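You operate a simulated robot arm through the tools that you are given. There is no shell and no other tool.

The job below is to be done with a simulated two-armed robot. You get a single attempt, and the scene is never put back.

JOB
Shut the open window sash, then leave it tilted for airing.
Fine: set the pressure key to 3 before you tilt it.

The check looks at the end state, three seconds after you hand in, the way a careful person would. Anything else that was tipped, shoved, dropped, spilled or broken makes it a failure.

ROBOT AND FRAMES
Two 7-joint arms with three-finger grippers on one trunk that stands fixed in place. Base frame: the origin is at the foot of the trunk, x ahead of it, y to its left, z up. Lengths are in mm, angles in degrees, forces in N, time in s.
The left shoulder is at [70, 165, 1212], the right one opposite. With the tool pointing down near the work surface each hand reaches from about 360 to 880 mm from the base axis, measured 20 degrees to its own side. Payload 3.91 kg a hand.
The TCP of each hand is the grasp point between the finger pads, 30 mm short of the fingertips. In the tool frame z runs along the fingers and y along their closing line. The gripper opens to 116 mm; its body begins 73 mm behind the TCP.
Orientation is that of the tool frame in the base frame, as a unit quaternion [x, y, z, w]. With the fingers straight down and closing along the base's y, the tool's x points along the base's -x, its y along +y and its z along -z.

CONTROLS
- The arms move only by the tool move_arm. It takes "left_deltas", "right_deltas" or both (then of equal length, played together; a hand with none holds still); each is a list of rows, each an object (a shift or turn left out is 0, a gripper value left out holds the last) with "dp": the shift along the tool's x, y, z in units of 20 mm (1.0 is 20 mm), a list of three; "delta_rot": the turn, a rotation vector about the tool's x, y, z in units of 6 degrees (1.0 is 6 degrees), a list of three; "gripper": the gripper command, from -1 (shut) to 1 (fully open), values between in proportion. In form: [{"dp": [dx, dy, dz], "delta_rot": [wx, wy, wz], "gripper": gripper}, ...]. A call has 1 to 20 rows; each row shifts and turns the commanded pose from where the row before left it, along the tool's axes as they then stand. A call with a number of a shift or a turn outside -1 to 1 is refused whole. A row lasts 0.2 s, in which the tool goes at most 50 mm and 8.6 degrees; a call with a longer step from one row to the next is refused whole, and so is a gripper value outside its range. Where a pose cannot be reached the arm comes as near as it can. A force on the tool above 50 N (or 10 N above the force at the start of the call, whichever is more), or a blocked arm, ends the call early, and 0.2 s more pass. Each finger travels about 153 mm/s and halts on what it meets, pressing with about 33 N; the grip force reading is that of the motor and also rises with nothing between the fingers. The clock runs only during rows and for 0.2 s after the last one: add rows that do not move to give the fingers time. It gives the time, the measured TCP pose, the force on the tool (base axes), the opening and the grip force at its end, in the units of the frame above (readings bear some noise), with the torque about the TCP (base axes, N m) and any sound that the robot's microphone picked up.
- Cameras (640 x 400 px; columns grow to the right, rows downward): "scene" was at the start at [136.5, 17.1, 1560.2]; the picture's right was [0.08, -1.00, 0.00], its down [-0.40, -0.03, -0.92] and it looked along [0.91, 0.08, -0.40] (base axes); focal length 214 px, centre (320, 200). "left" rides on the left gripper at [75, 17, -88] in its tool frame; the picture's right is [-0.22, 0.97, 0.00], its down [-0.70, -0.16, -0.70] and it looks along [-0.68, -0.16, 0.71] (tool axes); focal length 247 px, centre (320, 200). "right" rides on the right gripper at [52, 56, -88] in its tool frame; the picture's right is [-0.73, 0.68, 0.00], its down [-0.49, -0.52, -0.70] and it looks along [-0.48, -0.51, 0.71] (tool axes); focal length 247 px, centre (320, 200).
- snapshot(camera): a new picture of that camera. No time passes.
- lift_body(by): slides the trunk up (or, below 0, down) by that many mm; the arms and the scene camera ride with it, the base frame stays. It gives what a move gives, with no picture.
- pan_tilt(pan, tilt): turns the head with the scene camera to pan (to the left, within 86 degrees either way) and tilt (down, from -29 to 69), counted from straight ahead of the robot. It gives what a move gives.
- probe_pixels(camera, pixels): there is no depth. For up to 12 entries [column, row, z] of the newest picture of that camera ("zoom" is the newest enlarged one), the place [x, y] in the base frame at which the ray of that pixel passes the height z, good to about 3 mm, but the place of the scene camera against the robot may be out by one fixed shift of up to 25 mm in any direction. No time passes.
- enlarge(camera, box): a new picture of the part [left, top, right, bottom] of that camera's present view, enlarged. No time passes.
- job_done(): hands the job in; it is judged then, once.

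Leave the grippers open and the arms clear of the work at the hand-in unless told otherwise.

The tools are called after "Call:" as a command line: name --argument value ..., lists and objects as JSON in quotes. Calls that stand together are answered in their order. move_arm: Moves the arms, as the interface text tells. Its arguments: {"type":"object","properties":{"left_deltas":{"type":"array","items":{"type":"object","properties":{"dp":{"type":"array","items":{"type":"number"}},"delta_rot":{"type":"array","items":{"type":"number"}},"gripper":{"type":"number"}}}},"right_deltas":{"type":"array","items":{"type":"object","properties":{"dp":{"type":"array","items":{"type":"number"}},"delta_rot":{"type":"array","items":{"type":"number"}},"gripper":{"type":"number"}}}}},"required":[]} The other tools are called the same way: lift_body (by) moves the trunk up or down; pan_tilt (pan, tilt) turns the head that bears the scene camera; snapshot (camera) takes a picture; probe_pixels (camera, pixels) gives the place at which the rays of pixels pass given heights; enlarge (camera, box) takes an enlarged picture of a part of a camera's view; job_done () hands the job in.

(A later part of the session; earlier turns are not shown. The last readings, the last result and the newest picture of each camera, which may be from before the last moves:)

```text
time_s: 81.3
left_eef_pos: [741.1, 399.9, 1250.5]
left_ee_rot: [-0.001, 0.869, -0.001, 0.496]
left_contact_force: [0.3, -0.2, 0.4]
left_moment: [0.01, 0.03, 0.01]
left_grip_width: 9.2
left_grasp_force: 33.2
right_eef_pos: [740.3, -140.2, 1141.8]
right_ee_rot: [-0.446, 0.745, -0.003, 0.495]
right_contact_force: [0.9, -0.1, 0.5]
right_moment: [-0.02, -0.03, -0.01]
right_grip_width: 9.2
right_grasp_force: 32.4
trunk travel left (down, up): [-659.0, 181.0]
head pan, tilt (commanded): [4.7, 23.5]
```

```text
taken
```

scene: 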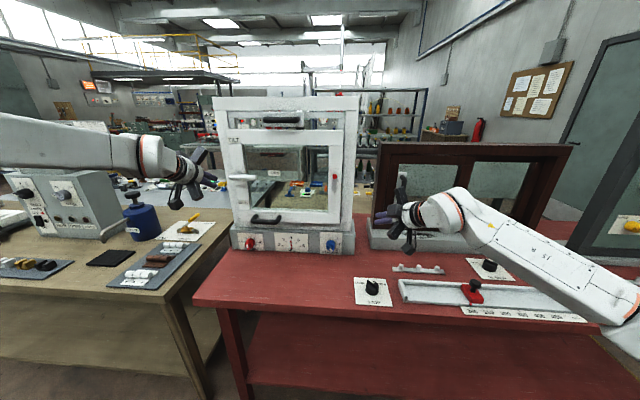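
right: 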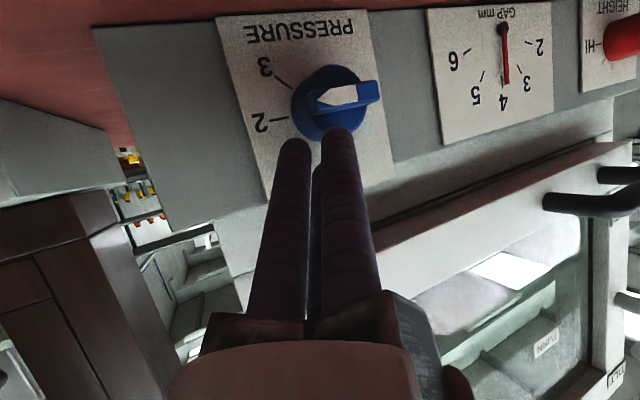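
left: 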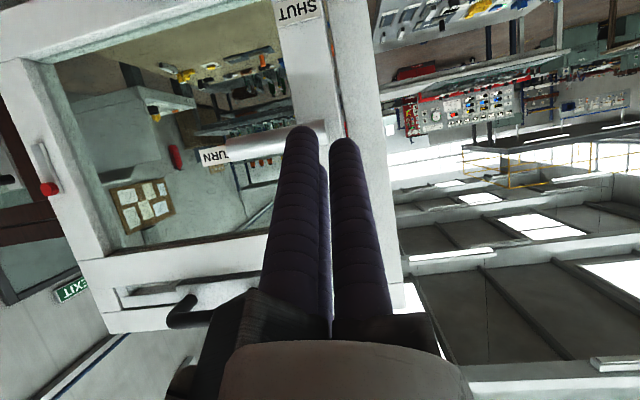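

I'll zoom on the lever in both views to locate its pivot and tip.

Call:
enlarge --camera "left" --box '[180, 0, 380, 200]'

Call:
enlarge --camera "scene" --box '[215, 130, 285, 215]'

```text
2.00 times, centred on (280, 100) of left
```

zoom: 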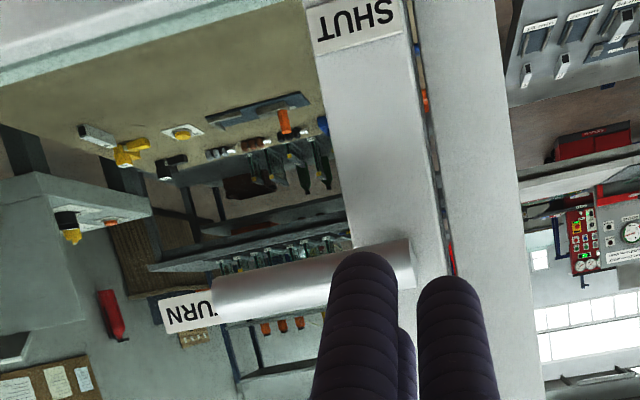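

```text
4.71 times, centred on (250, 172) of scene
```

zoom: 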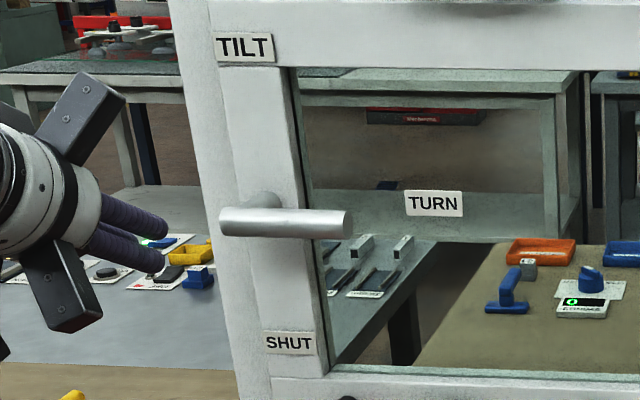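

Lever found: the pivot is at about y 380, z 1222, with the rod at x of about 864 running to its tip at y of about 297. I'll bring the left closed bundle in front of and below the lever's outer half (TCP y 320, z 1165), then move forward beneath it.

Call:
move_arm --left_deltas '[{"dp": [0.487, -0.8, 0.858]}, {"dp": [0.487, -0.8, 0.858]}, {"dp": [0.487, -0.8, 0.858]}, {"dp": [0.487, -0.8, 0.858]}, {"dp": [0.487, -0.8, 0.858]}, {}]'

Call:
snapshot --camera "left"

Call:
enlarge --camera "scene" --box '[195, 130, 305, 235]'

```text
time_s: 82.7
left_eef_pos: [798.6, 367.2, 1183.8]
left_ee_rot: [0.008, 0.869, -0.005, 0.494]
left_contact_force: [0.1, 0.5, 1.0]
left_moment: [0.01, -0.01, -0.01]
left_grip_width: 9.0
left_grasp_force: 33.3
left hand out of reach, approached as far as the arm can: row 3, 4, 5
right_eef_pos: [740.8, -140.0, 1141.7]
right_ee_rot: [-0.446, 0.746, -0.005, 0.495]
right_contact_force: [-0.8, 0.9, 0.8]
right_moment: [0.0, -0.03, 0.02]
right_grip_width: 8.9
right_grasp_force: 33.0
trunk travel left (down, up): [-659.0, 181.0]
head pan, tilt (commanded): [4.7, 23.5]
```

```text
taken
```

left: 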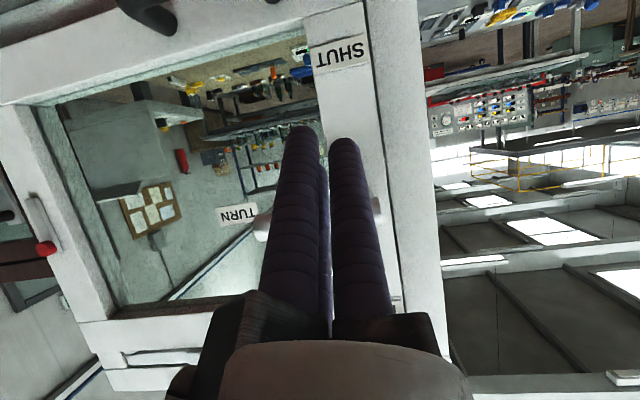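

```text
3.81 times, centred on (250, 182) of scene
```

zoom: 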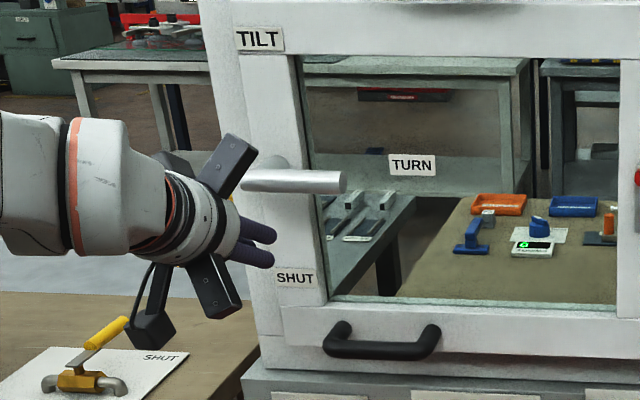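

The left wrist hits the mirrored limit pointing straight ahead here. As with the right arm, I'll yaw this hand 30° inward (to the right) to relieve it, with the tips staying in front of the lever plane.

Call:
move_arm --left_deltas '[{"delta_rot": [0.866, 0, 0.5]}, {"delta_rot": [0.866, 0, 0.5]}, {"delta_rot": [0.866, 0, 0.5]}, {"delta_rot": [0.866, 0, 0.5]}, {"delta_rot": [0.866, 0, 0.5]}, {}]'

Call:
enlarge --camera "scene" --box '[195, 130, 305, 235]'

```text
time_s: 84.1
left_eef_pos: [798.5, 368.5, 1184.0]
left_ee_rot: [0.225, 0.838, -0.133, 0.479]
left_contact_force: [-0.5, -0.2, 0.4]
left_moment: [0.05, -0.04, 0.01]
left_grip_width: 8.7
left_grasp_force: 33.3
right_eef_pos: [740.4, -139.3, 1142.8]
right_ee_rot: [-0.446, 0.745, -0.003, 0.496]
right_contact_force: [-1.2, 0.1, 0.5]
right_moment: [-0.02, 0.01, 0.0]
right_grip_width: 9.1
right_grasp_force: 32.4
trunk travel left (down, up): [-659.0, 181.0]
head pan, tilt (commanded): [4.7, 23.5]
```

```text
3.81 times, centred on (250, 182) of scene
```

zoom: 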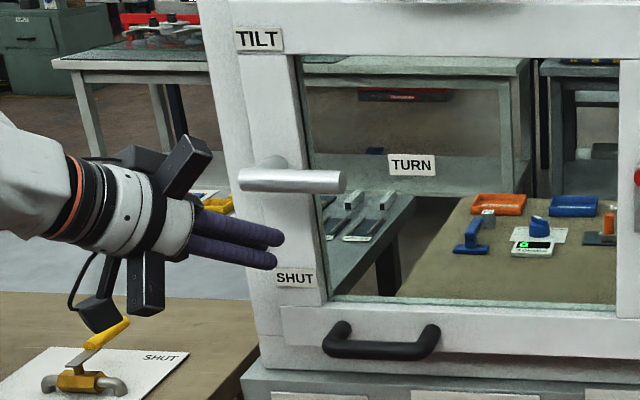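

Now the left hand is in a free posture. I'll move it down and right, then forward under the outer half of the lever, about 10 mm below it.

Call:
move_arm --left_deltas '[{"dp": [0.27, -0.703, 0.67]}, {"dp": [0.27, -0.703, 0.67]}, {"dp": [0.27, -0.703, 0.67]}, {"dp": [-0.43, 0.317, 0.607]}, {"dp": [-0.43, 0.317, 0.607]}, {"dp": [-0.43, 0.317, 0.607]}, {"dp": [-0.43, 0.317, 0.607]}, {}]'

Call:
snapshot --camera "left"

Call:
enlarge --camera "scene" --box '[195, 130, 305, 235]'

```text
time_s: 85.9
left_eef_pos: [865.1, 310.7, 1154.5]
left_ee_rot: [0.224, 0.838, -0.132, 0.479]
left_contact_force: [0.6, 0.5, 0.5]
left_moment: [-0.02, 0.03, -0.03]
left_grip_width: 9.0
left_grasp_force: 33.1
right_eef_pos: [739.7, -139.4, 1141.5]
right_ee_rot: [-0.445, 0.746, -0.005, 0.496]
right_contact_force: [0.1, -0.9, -0.5]
right_moment: [-0.01, -0.04, -0.01]
right_grip_width: 9.2
right_grasp_force: 32.4
trunk travel left (down, up): [-659.0, 181.0]
head pan, tilt (commanded): [4.7, 23.5]
```

```text
taken
```

left: 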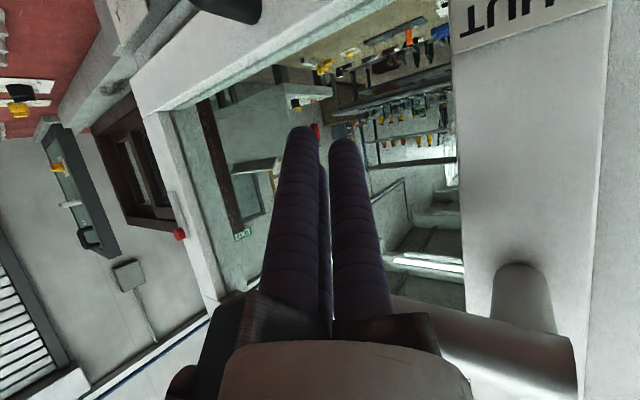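

```text
3.81 times, centred on (250, 182) of scene
```

zoom: 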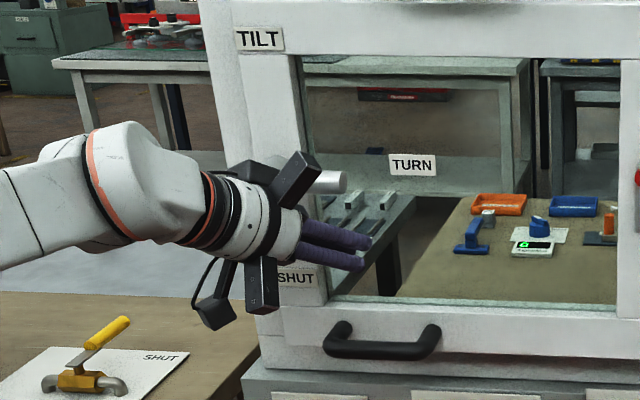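

The bundle is under the lever's outer half, and the rails stay in front of the lever plane. I'll now raise the hand along the lever's arc. This is the first part, with small steps to make contact and lift it about 20°.

Call:
move_arm --left_deltas '[{"dp": [-0.346, -0.032, -0.183]}, {"dp": [-0.346, -0.032, -0.183]}, {"dp": [-0.346, -0.032, -0.183]}, {"dp": [-0.432, -0.104, -0.185]}, {"dp": [-0.432, -0.104, -0.185]}, {"dp": [-0.432, -0.104, -0.185]}, {}]'

Call:
snapshot --camera "left"

Call:
enlarge --camera "scene" --box '[195, 120, 305, 225]'

```text
time_s: 87.5
left_eef_pos: [864.5, 301.2, 1207.0]
left_ee_rot: [0.224, 0.838, -0.133, 0.48]
left_contact_force: [-0.5, 0.7, 0.0]
left_moment: [-0.04, -0.04, -0.01]
left_grip_width: 9.0
left_grasp_force: 32.7
right_eef_pos: [739.7, -139.9, 1143.2]
right_ee_rot: [-0.445, 0.746, -0.004, 0.496]
right_contact_force: [0.5, -0.3, 0.6]
right_moment: [0.0, -0.02, 0.01]
right_grip_width: 9.2
right_grasp_force: 32.7
trunk travel left (down, up): [-659.0, 181.0]
head pan, tilt (commanded): [4.7, 23.5]
```

```text
taken
```

left: 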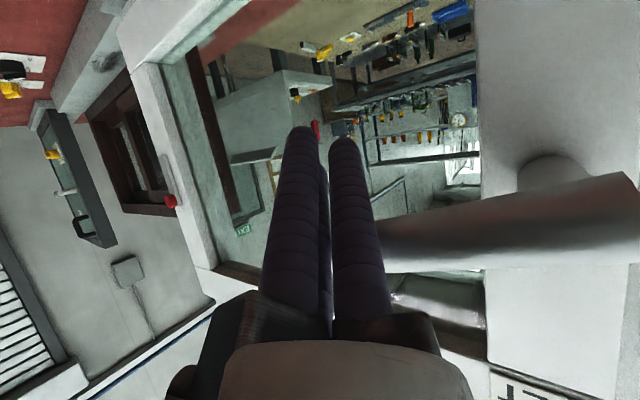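

```text
3.81 times, centred on (250, 172) of scene
```

zoom: 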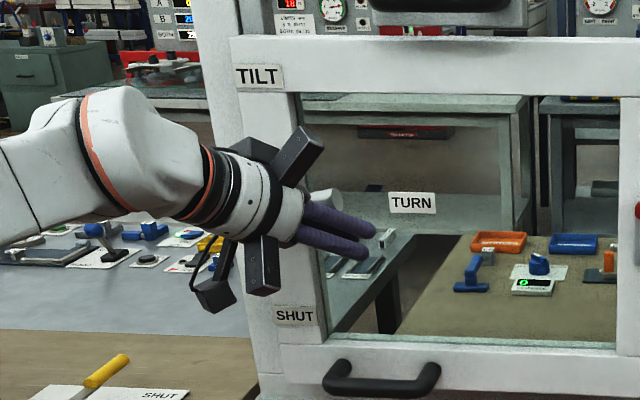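

The lever is rising, its tip already about 17 mm higher, with negligible force. I'll continue the arc.

Call:
move_arm --left_deltas '[{"dp": [-0.34, 0.063, -0.244]}, {"dp": [-0.34, 0.063, -0.244]}, {"dp": [-0.34, 0.063, -0.244]}, {"dp": [-0.257, 0.193, -0.283]}, {"dp": [-0.257, 0.193, -0.283]}, {"dp": [-0.257, 0.193, -0.283]}, {}]'

Call:
snapshot --camera "left"

Call:
enlarge --camera "scene" --box '[195, 110, 305, 215]'

```text
time_s: 89.1
left_eef_pos: [866.5, 321.0, 1253.0]
left_ee_rot: [0.224, 0.839, -0.132, 0.478]
left_contact_force: [-0.8, 0.0, -0.2]
left_moment: [-0.01, 0.0, 0.03]
left_grip_width: 9.2
left_grasp_force: 33.1
right_eef_pos: [739.5, -139.7, 1140.5]
right_ee_rot: [-0.446, 0.746, -0.004, 0.495]
right_contact_force: [0.5, 0.2, 0.0]
right_moment: [0.02, -0.01, 0.01]
right_grip_width: 9.2
right_grasp_force: 33.0
trunk travel left (down, up): [-659.0, 181.0]
head pan, tilt (commanded): [4.7, 23.5]
```

```text
taken
```

left: 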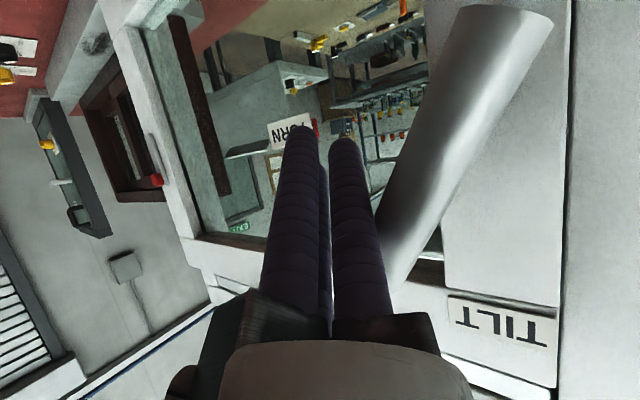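

```text
3.81 times, centred on (250, 162) of scene
```

zoom: 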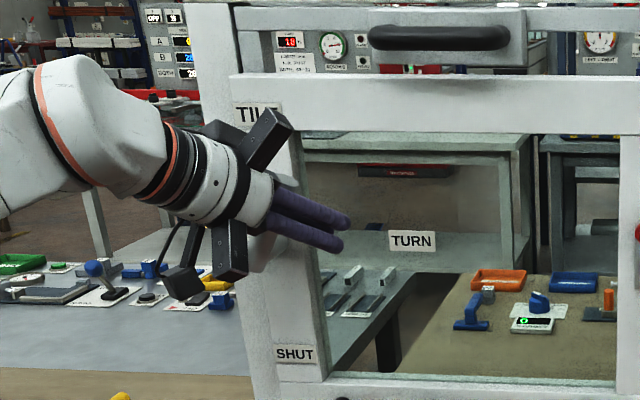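

The lever is now at about 60–65°. I'll continue the arc with the left-up part to bring it upright.

Call:
move_arm --left_deltas '[{"dp": [-0.162, 0.294, -0.296]}, {"dp": [-0.162, 0.294, -0.296]}, {"dp": [-0.162, 0.294, -0.296]}, {}]'

Call:
snapshot --camera "left"

Call:
enlarge --camera "scene" --box '[195, 110, 305, 215]'

```text
time_s: 90.1
left_eef_pos: [863.0, 341.3, 1269.1]
left_ee_rot: [0.224, 0.839, -0.132, 0.479]
left_contact_force: [0.3, 0.5, 0.1]
left_moment: [0.02, -0.04, 0.0]
left_grip_width: 9.2
left_grasp_force: 33.0
right_eef_pos: [739.4, -140.1, 1141.0]
right_ee_rot: [-0.446, 0.746, -0.004, 0.495]
right_contact_force: [0.3, -0.7, 1.2]
right_moment: [0.03, -0.06, 0.0]
right_grip_width: 9.2
right_grasp_force: 33.4
trunk travel left (down, up): [-659.0, 181.0]
head pan, tilt (commanded): [4.7, 23.5]
```

```text
taken
```

left: 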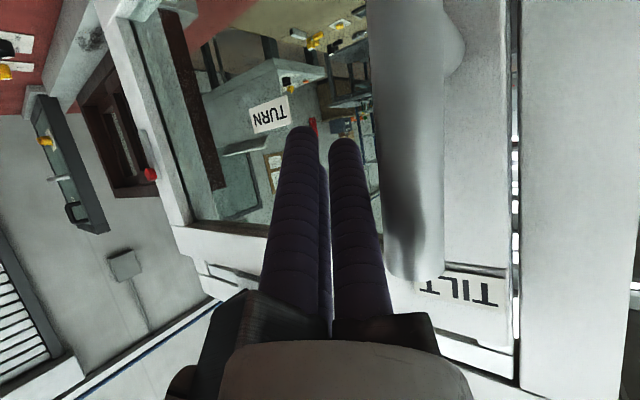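

```text
3.81 times, centred on (250, 162) of scene
```

zoom: 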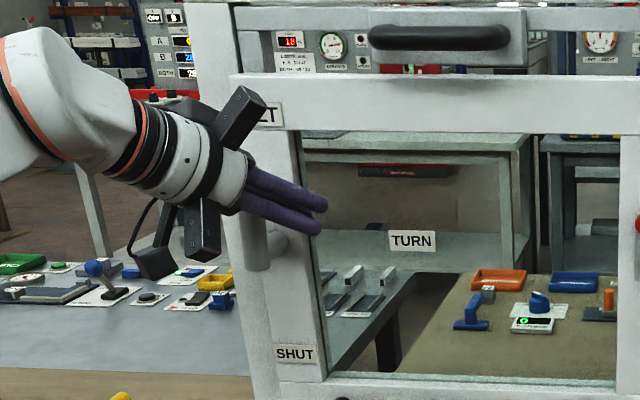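

The lever looks nearly upright. I'll nudge it 4 mm further left to feel for the end stop at TILT.

Call:
move_arm --left_deltas '[{"dp": [0.025, 0.087, -0.044]}, {"dp": [0.025, 0.087, -0.044]}, {}]'

Call:
snapshot --camera "left"

Call:
enlarge --camera "scene" --box '[205, 115, 275, 200]'

```text
time_s: 90.9
left_eef_pos: [864.0, 344.0, 1268.9]
left_ee_rot: [0.223, 0.839, -0.132, 0.478]
left_contact_force: [-0.8, -0.2, -0.9]
left_moment: [-0.02, 0.0, 0.01]
left_grip_width: 9.0
left_grasp_force: 33.1
right_eef_pos: [740.2, -139.7, 1141.2]
right_ee_rot: [-0.446, 0.745, -0.004, 0.495]
right_contact_force: [-0.2, 1.0, 0.0]
right_moment: [0.0, 0.0, 0.01]
right_grip_width: 9.4
right_grasp_force: 33.2
trunk travel left (down, up): [-659.0, 181.0]
head pan, tilt (commanded): [4.7, 23.5]
```

```text
taken
```

left: 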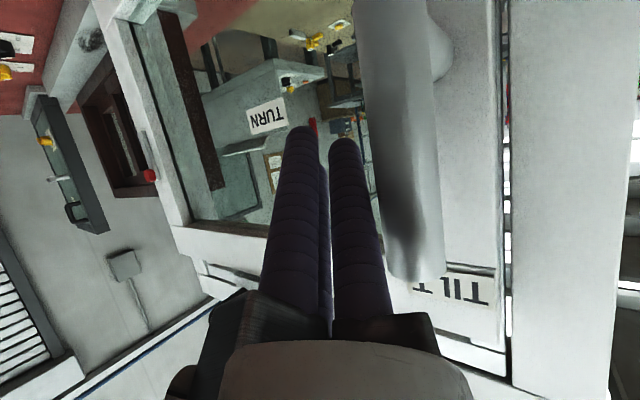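

```text
4.71 times, centred on (240, 158) of scene
```

zoom: 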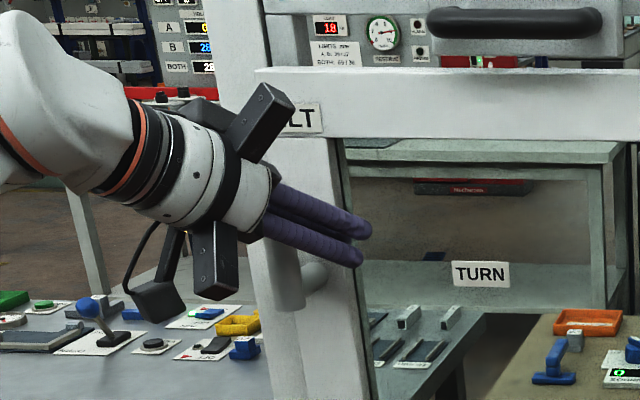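

By projection the lever is about 88°, with still no stop felt. I'll nudge 4 mm more.

Call:
move_arm --left_deltas '[{"dp": [0.025, 0.087, -0.044]}, {"dp": [0.025, 0.087, -0.044]}, {}]'

Call:
snapshot --camera "left"

```text
time_s: 91.7
left_eef_pos: [864.3, 347.1, 1268.6]
left_ee_rot: [0.224, 0.839, -0.132, 0.479]
left_contact_force: [-0.7, -1.1, 0.2]
left_moment: [0.06, -0.02, -0.01]
left_grip_width: 9.1
left_grasp_force: 32.9
right_eef_pos: [739.3, -139.7, 1141.3]
right_ee_rot: [-0.447, 0.745, -0.004, 0.495]
right_contact_force: [-0.1, -0.2, -0.7]
right_moment: [-0.02, 0.01, 0.03]
right_grip_width: 8.9
right_grasp_force: 32.9
trunk travel left (down, up): [-659.0, 181.0]
head pan, tilt (commanded): [4.7, 23.5]
```

```text
taken
```

left: 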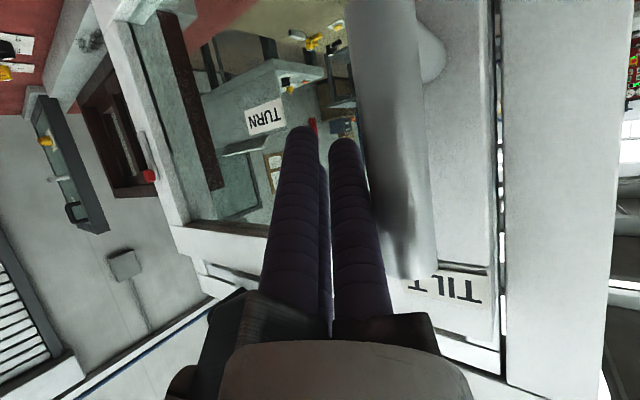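

Call:
move_arm --left_deltas '[{"dp": [0.025, 0.087, -0.044]}, {"dp": [0.025, 0.087, -0.044]}, {}]'

Call:
snapshot --camera "left"

Call:
enlarge --camera "scene" --box '[205, 115, 275, 200]'

```text
time_s: 92.5
left_eef_pos: [863.4, 348.2, 1270.7]
left_ee_rot: [0.226, 0.839, -0.133, 0.477]
left_contact_force: [-4.5, -10.3, -2.3]
left_moment: [-0.03, -0.13, 0.16]
left_grip_width: 9.1
left_grasp_force: 32.9
right_eef_pos: [739.0, -141.5, 1141.1]
right_ee_rot: [-0.444, 0.746, -0.003, 0.496]
right_contact_force: [-0.5, -0.7, 0.2]
right_moment: [0.03, 0.0, -0.01]
right_grip_width: 9.2
right_grasp_force: 33.2
trunk travel left (down, up): [-659.0, 181.0]
head pan, tilt (commanded): [4.7, 23.5]
```

```text
taken
```

left: 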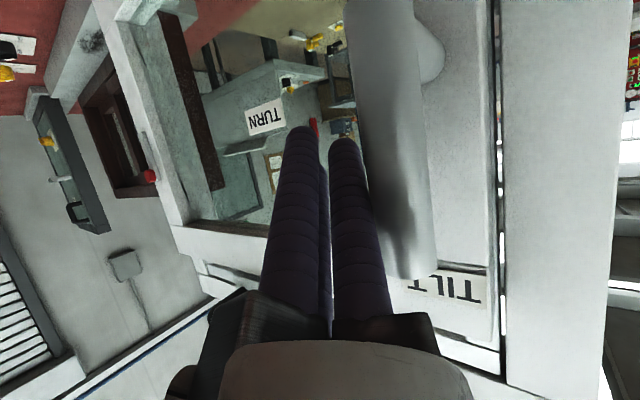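

```text
4.71 times, centred on (240, 158) of scene
```

zoom: 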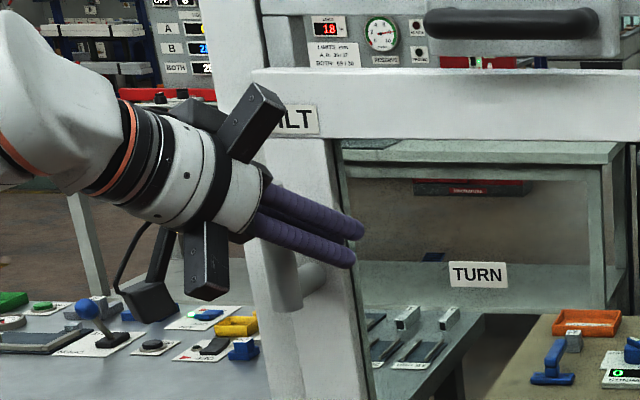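

Now I feel the end stop: about 10 N sideways, with the lever upright under TILT. Next I'll grip the upright lever to pull the sash into tilt. I back the bundle out in front of the lever, open the fingers to about 55 mm and line up with the lever.

Call:
move_arm --left_deltas '[{"dp": [0.25, -0.57, -0.877]}, {"dp": [0.25, -0.57, -0.877]}, {"dp": [0.25, -0.57, -0.877]}, {"dp": [0.07, 0.725, -0.31], "gripper": -0.15}, {"dp": [0.07, 0.725, -0.31], "gripper": -0.15}, {"dp": [0.07, 0.725, -0.31], "gripper": -0.15}, {"dp": [0.07, 0.725, -0.31], "gripper": -0.15}, {"gripper": -0.15}]'

Call:
snapshot --camera "left"

Call:
enlarge --camera "scene" --box '[205, 115, 275, 200]'

```text
time_s: 94.3
left_eef_pos: [809.7, 412.3, 1290.2]
left_ee_rot: [0.224, 0.839, -0.132, 0.478]
left_contact_force: [0.2, -0.7, -0.6]
left_moment: [0.0, 0.0, 0.0]
left_grip_width: 49.6
left_grasp_force: 0.0
right_eef_pos: [740.1, -140.5, 1142.2]
right_ee_rot: [-0.447, 0.746, -0.003, 0.495]
right_contact_force: [0.0, -0.2, 0.6]
right_moment: [0.01, -0.01, 0.0]
right_grip_width: 9.3
right_grasp_force: 33.1
trunk travel left (down, up): [-659.0, 181.0]
head pan, tilt (commanded): [4.7, 23.5]
```

```text
taken
```

left: 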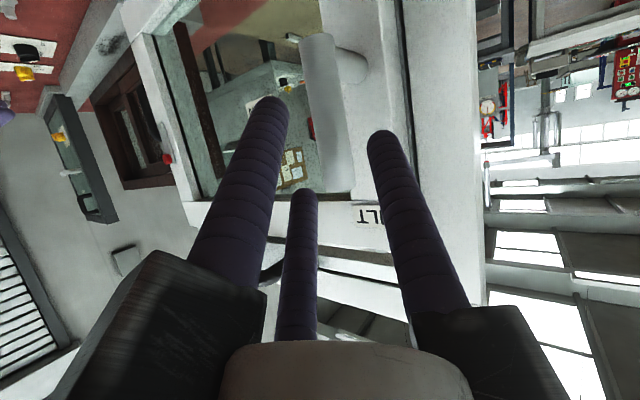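

```text
4.71 times, centred on (240, 158) of scene
```

zoom: 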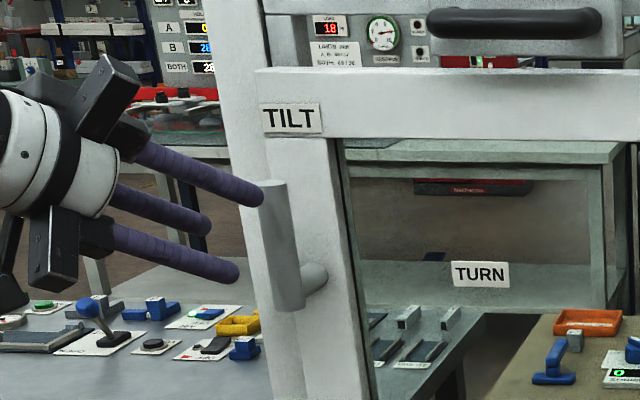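

The lever stands upright exactly under TILT, and the open fingers are in front of it. I'll zoom the left view to fine-align before moving in.

Call:
enlarge --camera "left" --box '[230, 20, 430, 220]'

```text
2.00 times, centred on (330, 120) of left
```

zoom: 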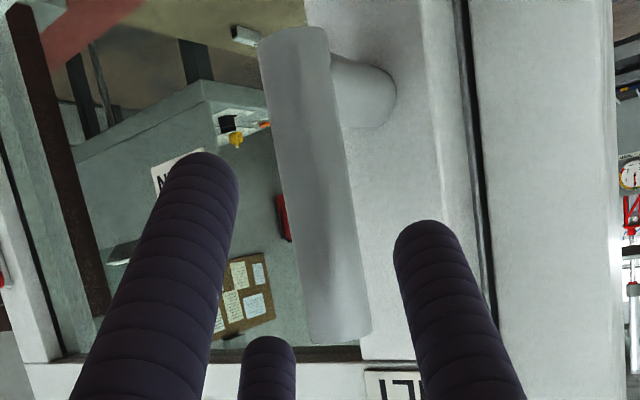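

The lever's rod is at about (867,385), z 1209–1300. I'll open a touch more, centre on the rod and slide in along the tool axis until the rod is well between the fingers.

Call:
move_arm --left_deltas '[{"dp": [-0.17, -0.2, 0], "gripper": 0.0}, {"gripper": 0.0}, {"dp": [0, 0, 0.77], "gripper": 0.0}, {"dp": [0, 0, 0.77], "gripper": 0.0}, {"gripper": 0.0}]'

Call:
snapshot --camera "left"

Call:
enlarge --camera "scene" --box '[205, 115, 275, 200]'

```text
time_s: 95.5
left_eef_pos: [831.2, 394.5, 1278.7]
left_ee_rot: [0.223, 0.839, -0.133, 0.479]
left_contact_force: [-0.9, -0.1, -0.3]
left_moment: [-0.01, 0.01, 0.04]
left_grip_width: 58.2
left_grasp_force: 0.1
right_eef_pos: [739.0, -139.8, 1140.7]
right_ee_rot: [-0.445, 0.745, -0.005, 0.496]
right_contact_force: [0.6, -0.5, 0.5]
right_moment: [0.01, 0.01, -0.03]
right_grip_width: 8.9
right_grasp_force: 32.8
trunk travel left (down, up): [-659.0, 181.0]
head pan, tilt (commanded): [4.7, 23.5]
```

```text
taken
```

left: 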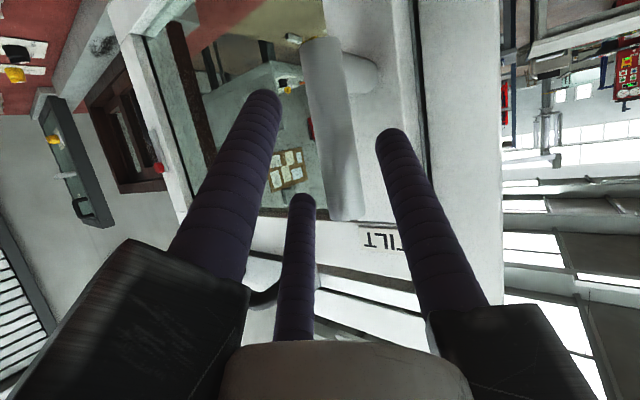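

```text
4.71 times, centred on (240, 158) of scene
```

zoom: 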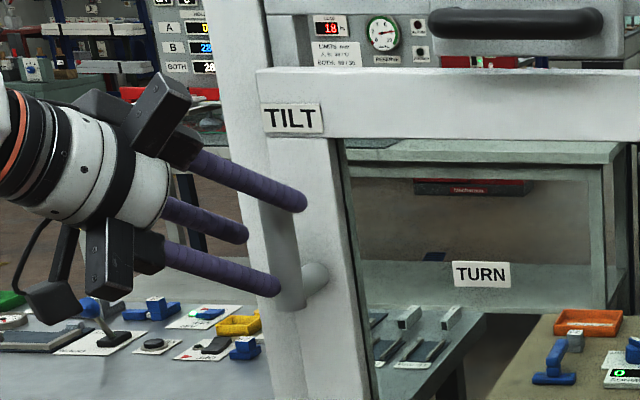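

Alignment is good: the rod is centred between the fingers with about 8–9 mm clearance each side. I'll slide in the remaining 31 mm.

Call:
move_arm --left_deltas '[{"dp": [0, 0, 0.5], "gripper": 0.0}, {"dp": [0, 0, 0.5], "gripper": 0.0}, {"dp": [0, 0, 0.5], "gripper": 0.0}, {"gripper": 0.0}]'

Call:
snapshot --camera "left"

Call:
enlarge --camera "scene" --box '[205, 115, 275, 200]'

```text
time_s: 96.5
left_eef_pos: [853.1, 381.1, 1262.9]
left_ee_rot: [0.224, 0.839, -0.132, 0.479]
left_contact_force: [0.1, -0.3, -0.2]
left_moment: [-0.01, -0.02, 0.0]
left_grip_width: 58.0
left_grasp_force: 0.1
right_eef_pos: [739.0, -139.4, 1141.3]
right_ee_rot: [-0.446, 0.746, -0.004, 0.495]
right_contact_force: [-0.6, 0.0, -0.2]
right_moment: [0.02, 0.0, -0.01]
right_grip_width: 9.2
right_grasp_force: 32.8
trunk travel left (down, up): [-659.0, 181.0]
head pan, tilt (commanded): [4.7, 23.5]
```

```text
taken
```

left: 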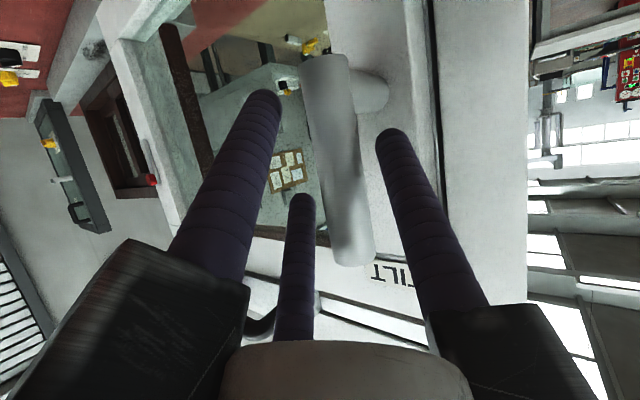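

```text
4.71 times, centred on (240, 158) of scene
```

zoom: 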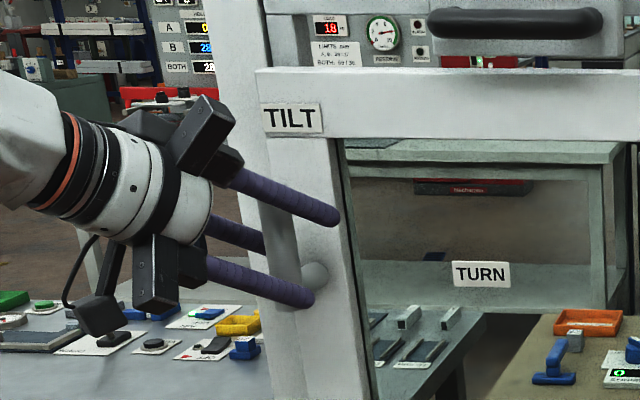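

The rod is between the fingers. I'll close the grip on the lever.

Call:
move_arm --left_deltas '[{"gripper": -0.5}, {"gripper": -1}, {"gripper": -1}, {"gripper": -1}]'

Call:
snapshot --camera "left"

Call:
enlarge --camera "scene" --box '[205, 115, 275, 200]'

```text
time_s: 97.5
left_eef_pos: [853.0, 382.2, 1264.0]
left_ee_rot: [0.223, 0.839, -0.131, 0.48]
left_contact_force: [1.2, 7.6, 4.9]
left_moment: [0.74, -0.42, 0.21]
left_grip_width: 35.0
left_grasp_force: 45.7
right_eef_pos: [739.7, -138.2, 1141.9]
right_ee_rot: [-0.446, 0.746, -0.005, 0.495]
right_contact_force: [0.2, 0.3, 0.7]
right_moment: [-0.01, 0.01, 0.0]
right_grip_width: 9.0
right_grasp_force: 32.3
trunk travel left (down, up): [-659.0, 181.0]
head pan, tilt (commanded): [4.7, 23.5]
```

```text
taken
```

left: 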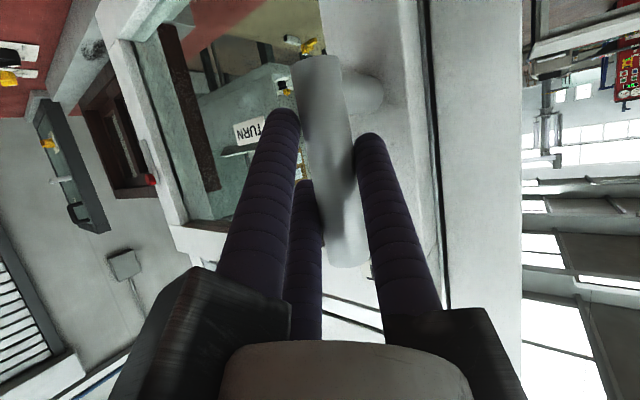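

```text
4.71 times, centred on (240, 158) of scene
```

zoom: 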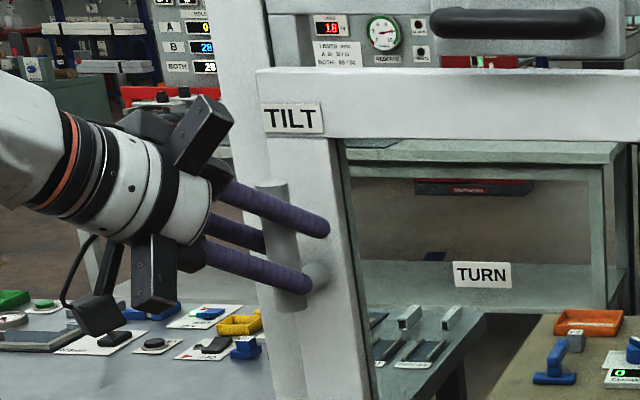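

Firm grip: it closed to 35 mm on the rod as expected. Now I pull the sash gently toward the robot, 5 mm per step, turning the hand slightly with the tilt. 20 mm first.

Call:
move_arm --left_deltas '[{"dp": [0.11, -0.126, -0.186], "delta_rot": [-0.048, -0.165, 0.084]}, {"dp": [0.11, -0.126, -0.186], "delta_rot": [-0.048, -0.165, 0.084]}, {"dp": [0.11, -0.126, -0.186], "delta_rot": [-0.048, -0.165, 0.084]}, {"dp": [0.11, -0.126, -0.186], "delta_rot": [-0.048, -0.165, 0.084]}, {}]'

Call:
snapshot --camera "scene"

Call:
enlarge --camera "scene" --box '[200, 90, 370, 260]'

```text
time_s: 98.7
left_eef_pos: [835.2, 383.7, 1259.6]
left_ee_rot: [0.228, 0.82, -0.124, 0.51]
left_contact_force: [-0.8, 9.0, -12.9]
left_moment: [0.86, 1.12, 0.04]
left_grip_width: 34.9
left_grasp_force: 44.8
right_eef_pos: [741.0, -138.4, 1139.9]
right_ee_rot: [-0.447, 0.746, -0.004, 0.494]
right_contact_force: [0.2, 0.1, -0.4]
right_moment: [0.02, -0.01, 0.01]
right_grip_width: 9.1
right_grasp_force: 33.2
trunk travel left (down, up): [-659.0, 181.0]
head pan, tilt (commanded): [4.7, 23.5]
```

```text
taken
```

scene: 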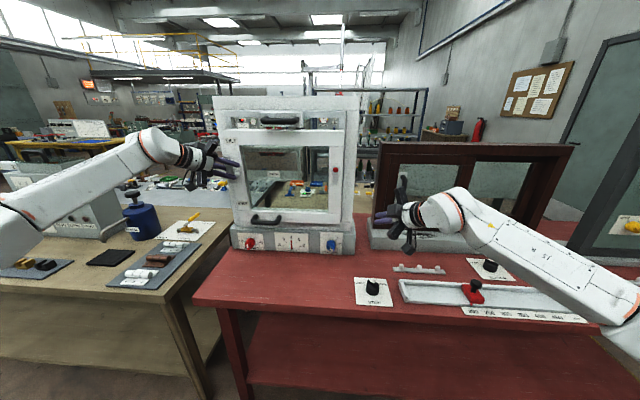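

```text
2.35 times, centred on (285, 175) of scene
```

zoom: 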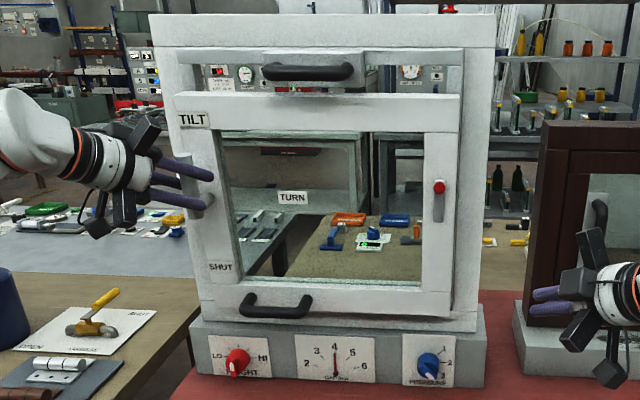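

The sash is tilting: its top has come forward about 4°. The lever also swings down slightly on this arc, so I'll add a small downward component and pull another 20 mm.

Call:
move_arm --left_deltas '[{"dp": [0.183, -0.128, -0.15], "delta_rot": [-0.047, -0.164, 0.083]}, {"dp": [0.183, -0.128, -0.15], "delta_rot": [-0.047, -0.164, 0.083]}, {"dp": [0.183, -0.128, -0.15], "delta_rot": [-0.047, -0.164, 0.083]}, {"dp": [0.183, -0.128, -0.15], "delta_rot": [-0.047, -0.164, 0.083]}, {}]'

Call:
enlarge --camera "scene" --box '[200, 90, 370, 260]'

Call:
snapshot --camera "left"

```text
time_s: 99.9
left_eef_pos: [815.8, 383.4, 1252.3]
left_ee_rot: [0.233, 0.798, -0.114, 0.544]
left_contact_force: [0.3, 8.0, -10.9]
left_moment: [0.46, 0.64, 0.14]
left_grip_width: 35.1
left_grasp_force: 45.0
right_eef_pos: [741.6, -137.3, 1140.6]
right_ee_rot: [-0.446, 0.746, -0.004, 0.495]
right_contact_force: [-0.8, 0.2, 0.3]
right_moment: [-0.03, 0.0, -0.01]
right_grip_width: 9.3
right_grasp_force: 32.8
trunk travel left (down, up): [-659.0, 181.0]
head pan, tilt (commanded): [4.7, 23.5]
```

```text
2.35 times, centred on (285, 175) of scene
```

zoom: 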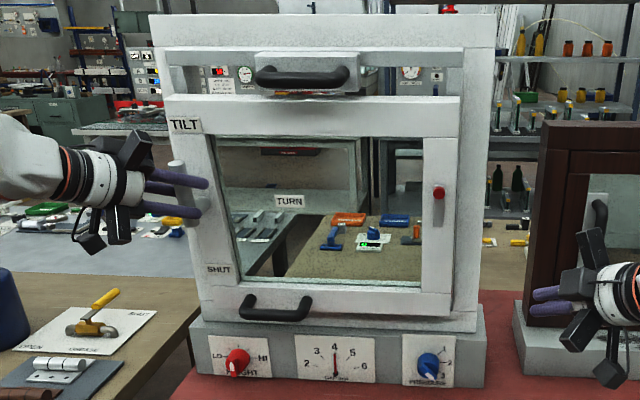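

```text
taken
```

left: 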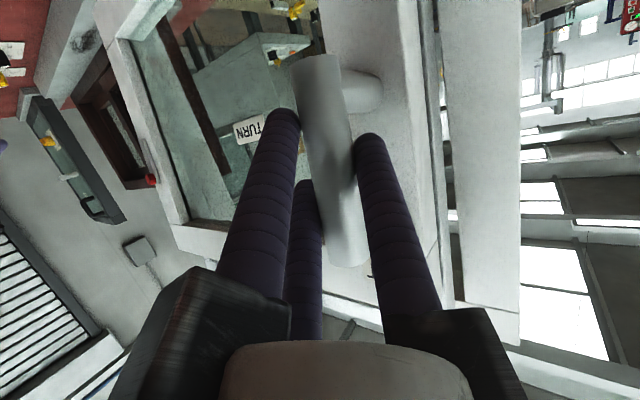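

It's clearly tilting: the bottom stays put, and the inner carrier with the black bow comes along. It's about 8° now. I'll keep pulling gently toward the stay's limit.

Call:
move_arm --left_deltas '[{"dp": [0.176, -0.132, -0.162], "delta_rot": [-0.047, -0.164, 0.083]}, {"dp": [0.176, -0.132, -0.162], "delta_rot": [-0.047, -0.164, 0.083]}, {"dp": [0.176, -0.132, -0.162], "delta_rot": [-0.047, -0.164, 0.083]}, {"dp": [0.176, -0.132, -0.162], "delta_rot": [-0.047, -0.164, 0.083]}, {}]'

Call:
enlarge --camera "scene" --box '[200, 90, 370, 260]'

```text
time_s: 101.1
left_eef_pos: [798.2, 382.8, 1242.2]
left_ee_rot: [0.237, 0.776, -0.105, 0.575]
left_contact_force: [4.5, 7.5, -7.5]
left_moment: [0.25, -0.19, 0.17]
left_grip_width: 35.3
left_grasp_force: 44.8
right_eef_pos: [742.1, -138.3, 1140.7]
right_ee_rot: [-0.446, 0.746, -0.005, 0.494]
right_contact_force: [-1.1, -0.3, -0.6]
right_moment: [-0.01, -0.01, 0.02]
right_grip_width: 9.2
right_grasp_force: 32.8
trunk travel left (down, up): [-659.0, 181.0]
head pan, tilt (commanded): [4.7, 23.5]
```

```text
2.35 times, centred on (285, 175) of scene
```

zoom: 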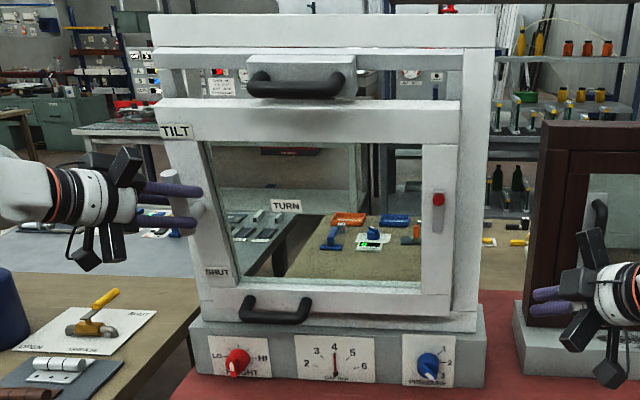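

A little resistance now (about 5 N). I'll continue with smaller steps to find the stop.

Call:
move_arm --left_deltas '[{"dp": [0.13, -0.108, -0.14], "delta_rot": [-0.037, -0.13, 0.065]}, {"dp": [0.13, -0.108, -0.14], "delta_rot": [-0.037, -0.13, 0.065]}, {"dp": [0.13, -0.108, -0.14], "delta_rot": [-0.037, -0.13, 0.065]}, {}]'

Call:
enlarge --camera "scene" --box '[200, 90, 370, 260]'

```text
time_s: 102.1
left_eef_pos: [786.3, 383.3, 1238.2]
left_ee_rot: [0.238, 0.763, -0.098, 0.594]
left_contact_force: [6.2, 8.0, -6.6]
left_moment: [0.32, -0.82, 0.15]
left_grip_width: 34.8
left_grasp_force: 44.8
right_eef_pos: [741.7, -137.4, 1140.1]
right_ee_rot: [-0.446, 0.746, -0.004, 0.494]
right_contact_force: [-0.7, -0.3, 0.5]
right_moment: [-0.03, -0.02, -0.02]
right_grip_width: 9.1
right_grasp_force: 32.9
trunk travel left (down, up): [-659.0, 181.0]
head pan, tilt (commanded): [4.7, 23.5]
```

```text
2.35 times, centred on (285, 175) of scene
```

zoom: 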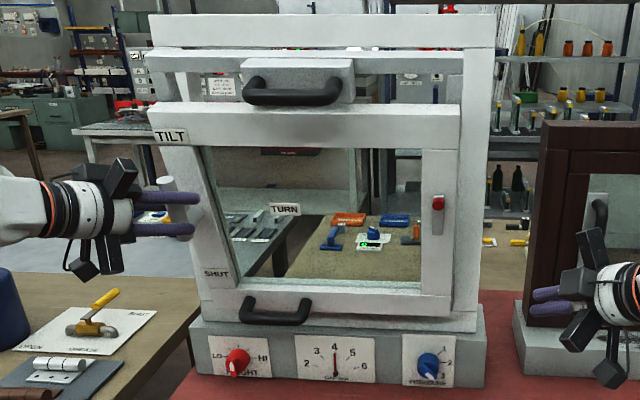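

Still moving, at about 15°. I'll continue a bit further in small steps.

Call:
move_arm --left_deltas '[{"dp": [0.122, -0.108, -0.147], "delta_rot": [-0.037, -0.13, 0.065]}, {"dp": [0.122, -0.108, -0.147], "delta_rot": [-0.037, -0.13, 0.065]}, {"dp": [0.122, -0.108, -0.147], "delta_rot": [-0.037, -0.13, 0.065]}, {}]'

Call:
enlarge --camera "scene" --box '[200, 90, 370, 260]'

```text
time_s: 102.9
left_eef_pos: [782.1, 383.9, 1236.2]
left_ee_rot: [0.241, 0.748, -0.089, 0.612]
left_contact_force: [38.2, 2.4, 1.4]
left_moment: [0.02, -0.16, -0.11]
left_grip_width: 35.1
left_grasp_force: 44.7
right_eef_pos: [745.7, -139.8, 1137.3]
right_ee_rot: [-0.446, 0.747, -0.002, 0.493]
right_contact_force: [0.2, -1.0, -0.3]
right_moment: [0.01, -0.05, 0.04]
right_grip_width: 9.1
right_grasp_force: 33.0
trunk travel left (down, up): [-659.0, 181.0]
head pan, tilt (commanded): [4.7, 23.5]
stopped in row 3 (left hand): the force on the tool passed its limit at 53 N (the readings are from after the stop); the commanded pose is now the measured one
```

```text
2.35 times, centred on (285, 175) of scene
```

zoom: 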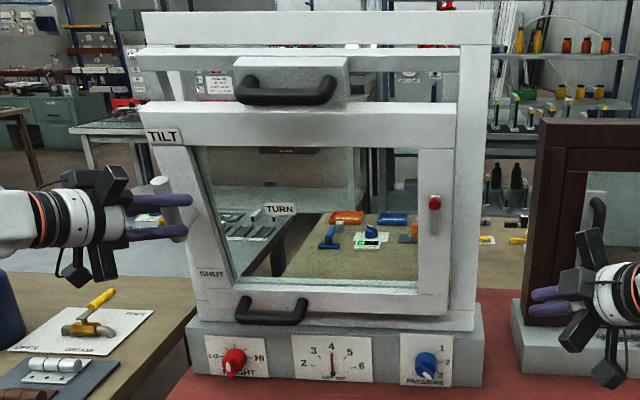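

That's the hard stop of the tilt stay (53 N), at roughly 16° of tilt. I'll relax by 2 mm, open the fingers to the same width as on entry, and see whether the sash holds.

Call:
move_arm --left_deltas '[{"dp": [-0.013, 0.047, 0.087]}, {"gripper": -0.5}, {"gripper": -0.25}, {"gripper": 0.0}, {"gripper": 0.0}, {"gripper": 0.0}]'

Call:
snapshot --camera "left"

Call:
enlarge --camera "scene" --box '[200, 90, 370, 260]'

```text
time_s: 104.3
left_eef_pos: [777.4, 382.2, 1240.0]
left_ee_rot: [0.242, 0.747, -0.09, 0.613]
left_contact_force: [0.6, -1.6, 0.4]
left_moment: [-0.01, -0.03, 0.0]
left_grip_width: 58.2
left_grasp_force: 0.1
right_eef_pos: [740.0, -139.7, 1141.8]
right_ee_rot: [-0.446, 0.745, -0.004, 0.495]
right_contact_force: [0.6, 0.5, 0.0]
right_moment: [0.0, 0.02, 0.03]
right_grip_width: 9.0
right_grasp_force: 33.7
trunk travel left (down, up): [-659.0, 181.0]
head pan, tilt (commanded): [4.7, 23.5]
```

```text
taken
```

left: 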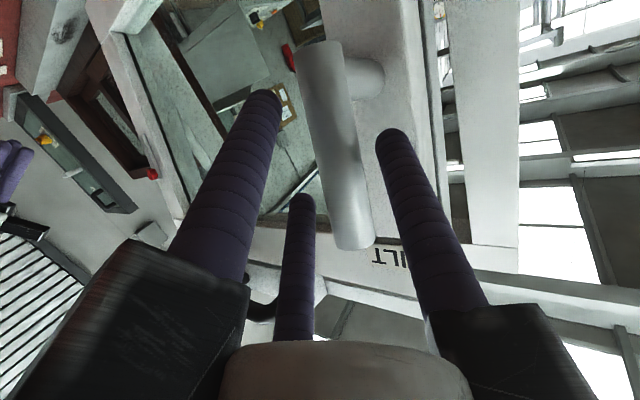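

```text
2.35 times, centred on (285, 175) of scene
```

zoom: 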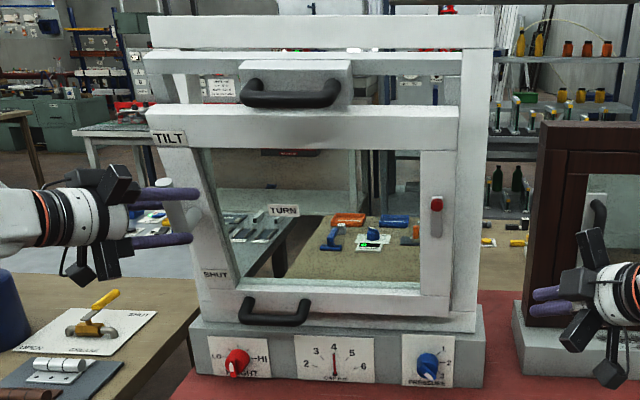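

The sash holds its tilt with the hand released. I'll withdraw the left hand straight back along its own axis, the way it came in.

Call:
move_arm --left_deltas '[{"dp": [0, 0, -0.5]}, {"dp": [0, 0, -0.8]}, {"dp": [0, 0, -0.9]}, {"dp": [0, 0, -1]}, {"dp": [0, 0, -1]}, {}]'

Call:
snapshot --camera "scene"

Call:
enlarge --camera "scene" --box '[200, 90, 370, 260]'

```text
time_s: 105.7
left_eef_pos: [702.0, 417.0, 1260.5]
left_ee_rot: [0.241, 0.747, -0.09, 0.613]
left_contact_force: [0.1, -0.1, -1.1]
left_moment: [0.02, 0.0, 0.02]
left_grip_width: 57.7
left_grasp_force: 0.0
right_eef_pos: [739.9, -139.0, 1141.0]
right_ee_rot: [-0.446, 0.746, -0.004, 0.495]
right_contact_force: [-0.6, -0.5, -0.7]
right_moment: [0.04, 0.0, 0.04]
right_grip_width: 9.5
right_grasp_force: 33.4
trunk travel left (down, up): [-659.0, 181.0]
head pan, tilt (commanded): [4.7, 23.5]
```

```text
taken
```

scene: 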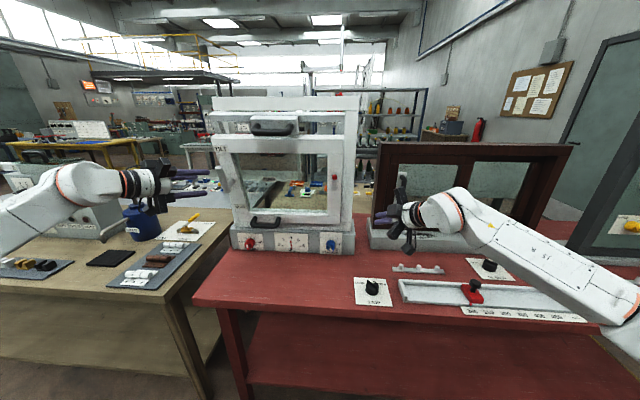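

```text
2.35 times, centred on (285, 175) of scene
```

zoom: 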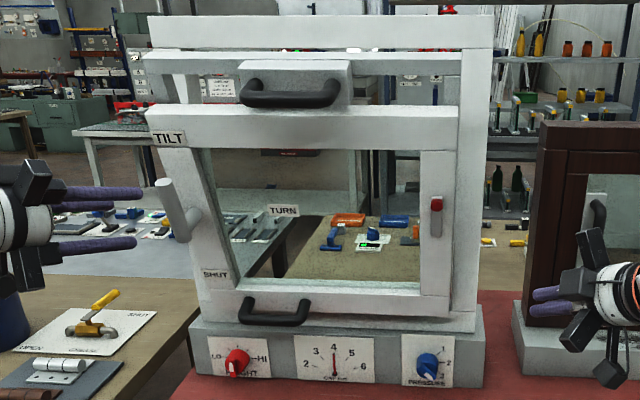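

The sash stays tilted with the lever up. I'll check details: the lever angle, the key, and whether anything else was disturbed.

Call:
enlarge --camera "scene" --box '[210, 140, 260, 215]'

Call:
enlarge --camera "scene" --box '[230, 225, 350, 260]'

Call:
enlarge --camera "scene" --box '[340, 245, 640, 340]'

Call:
enlarge --camera "scene" --box '[205, 90, 370, 150]'

```text
5.33 times, centred on (235, 178) of scene
```

zoom: 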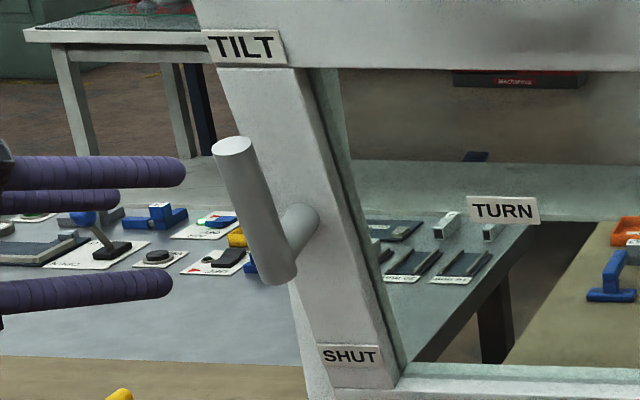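

```text
5.33 times, centred on (290, 242) of scene
```

zoom: 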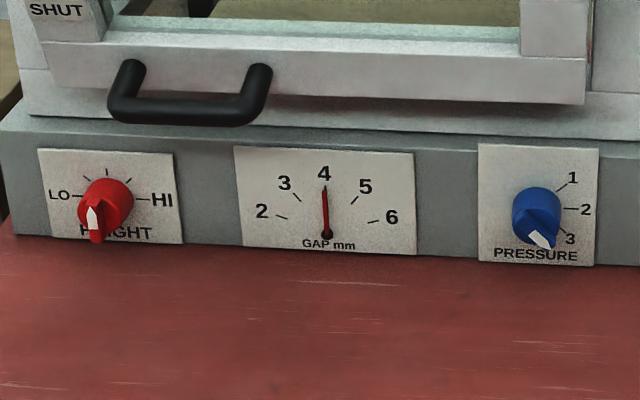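

```text
2.13 times, centred on (490, 292) of scene
```

zoom: 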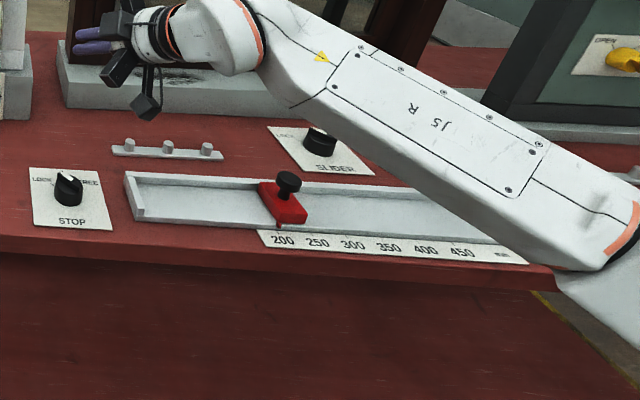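

```text
3.88 times, centred on (288, 120) of scene
```

zoom: 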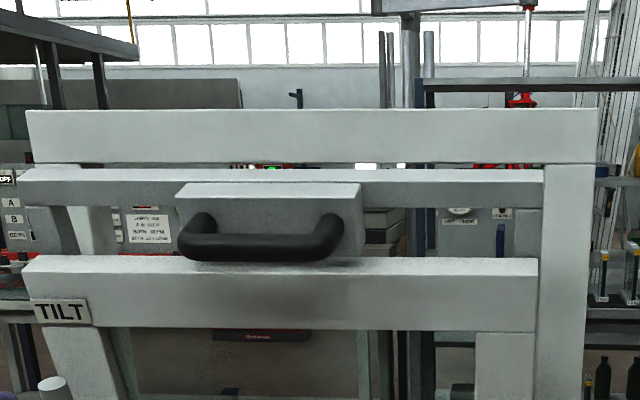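

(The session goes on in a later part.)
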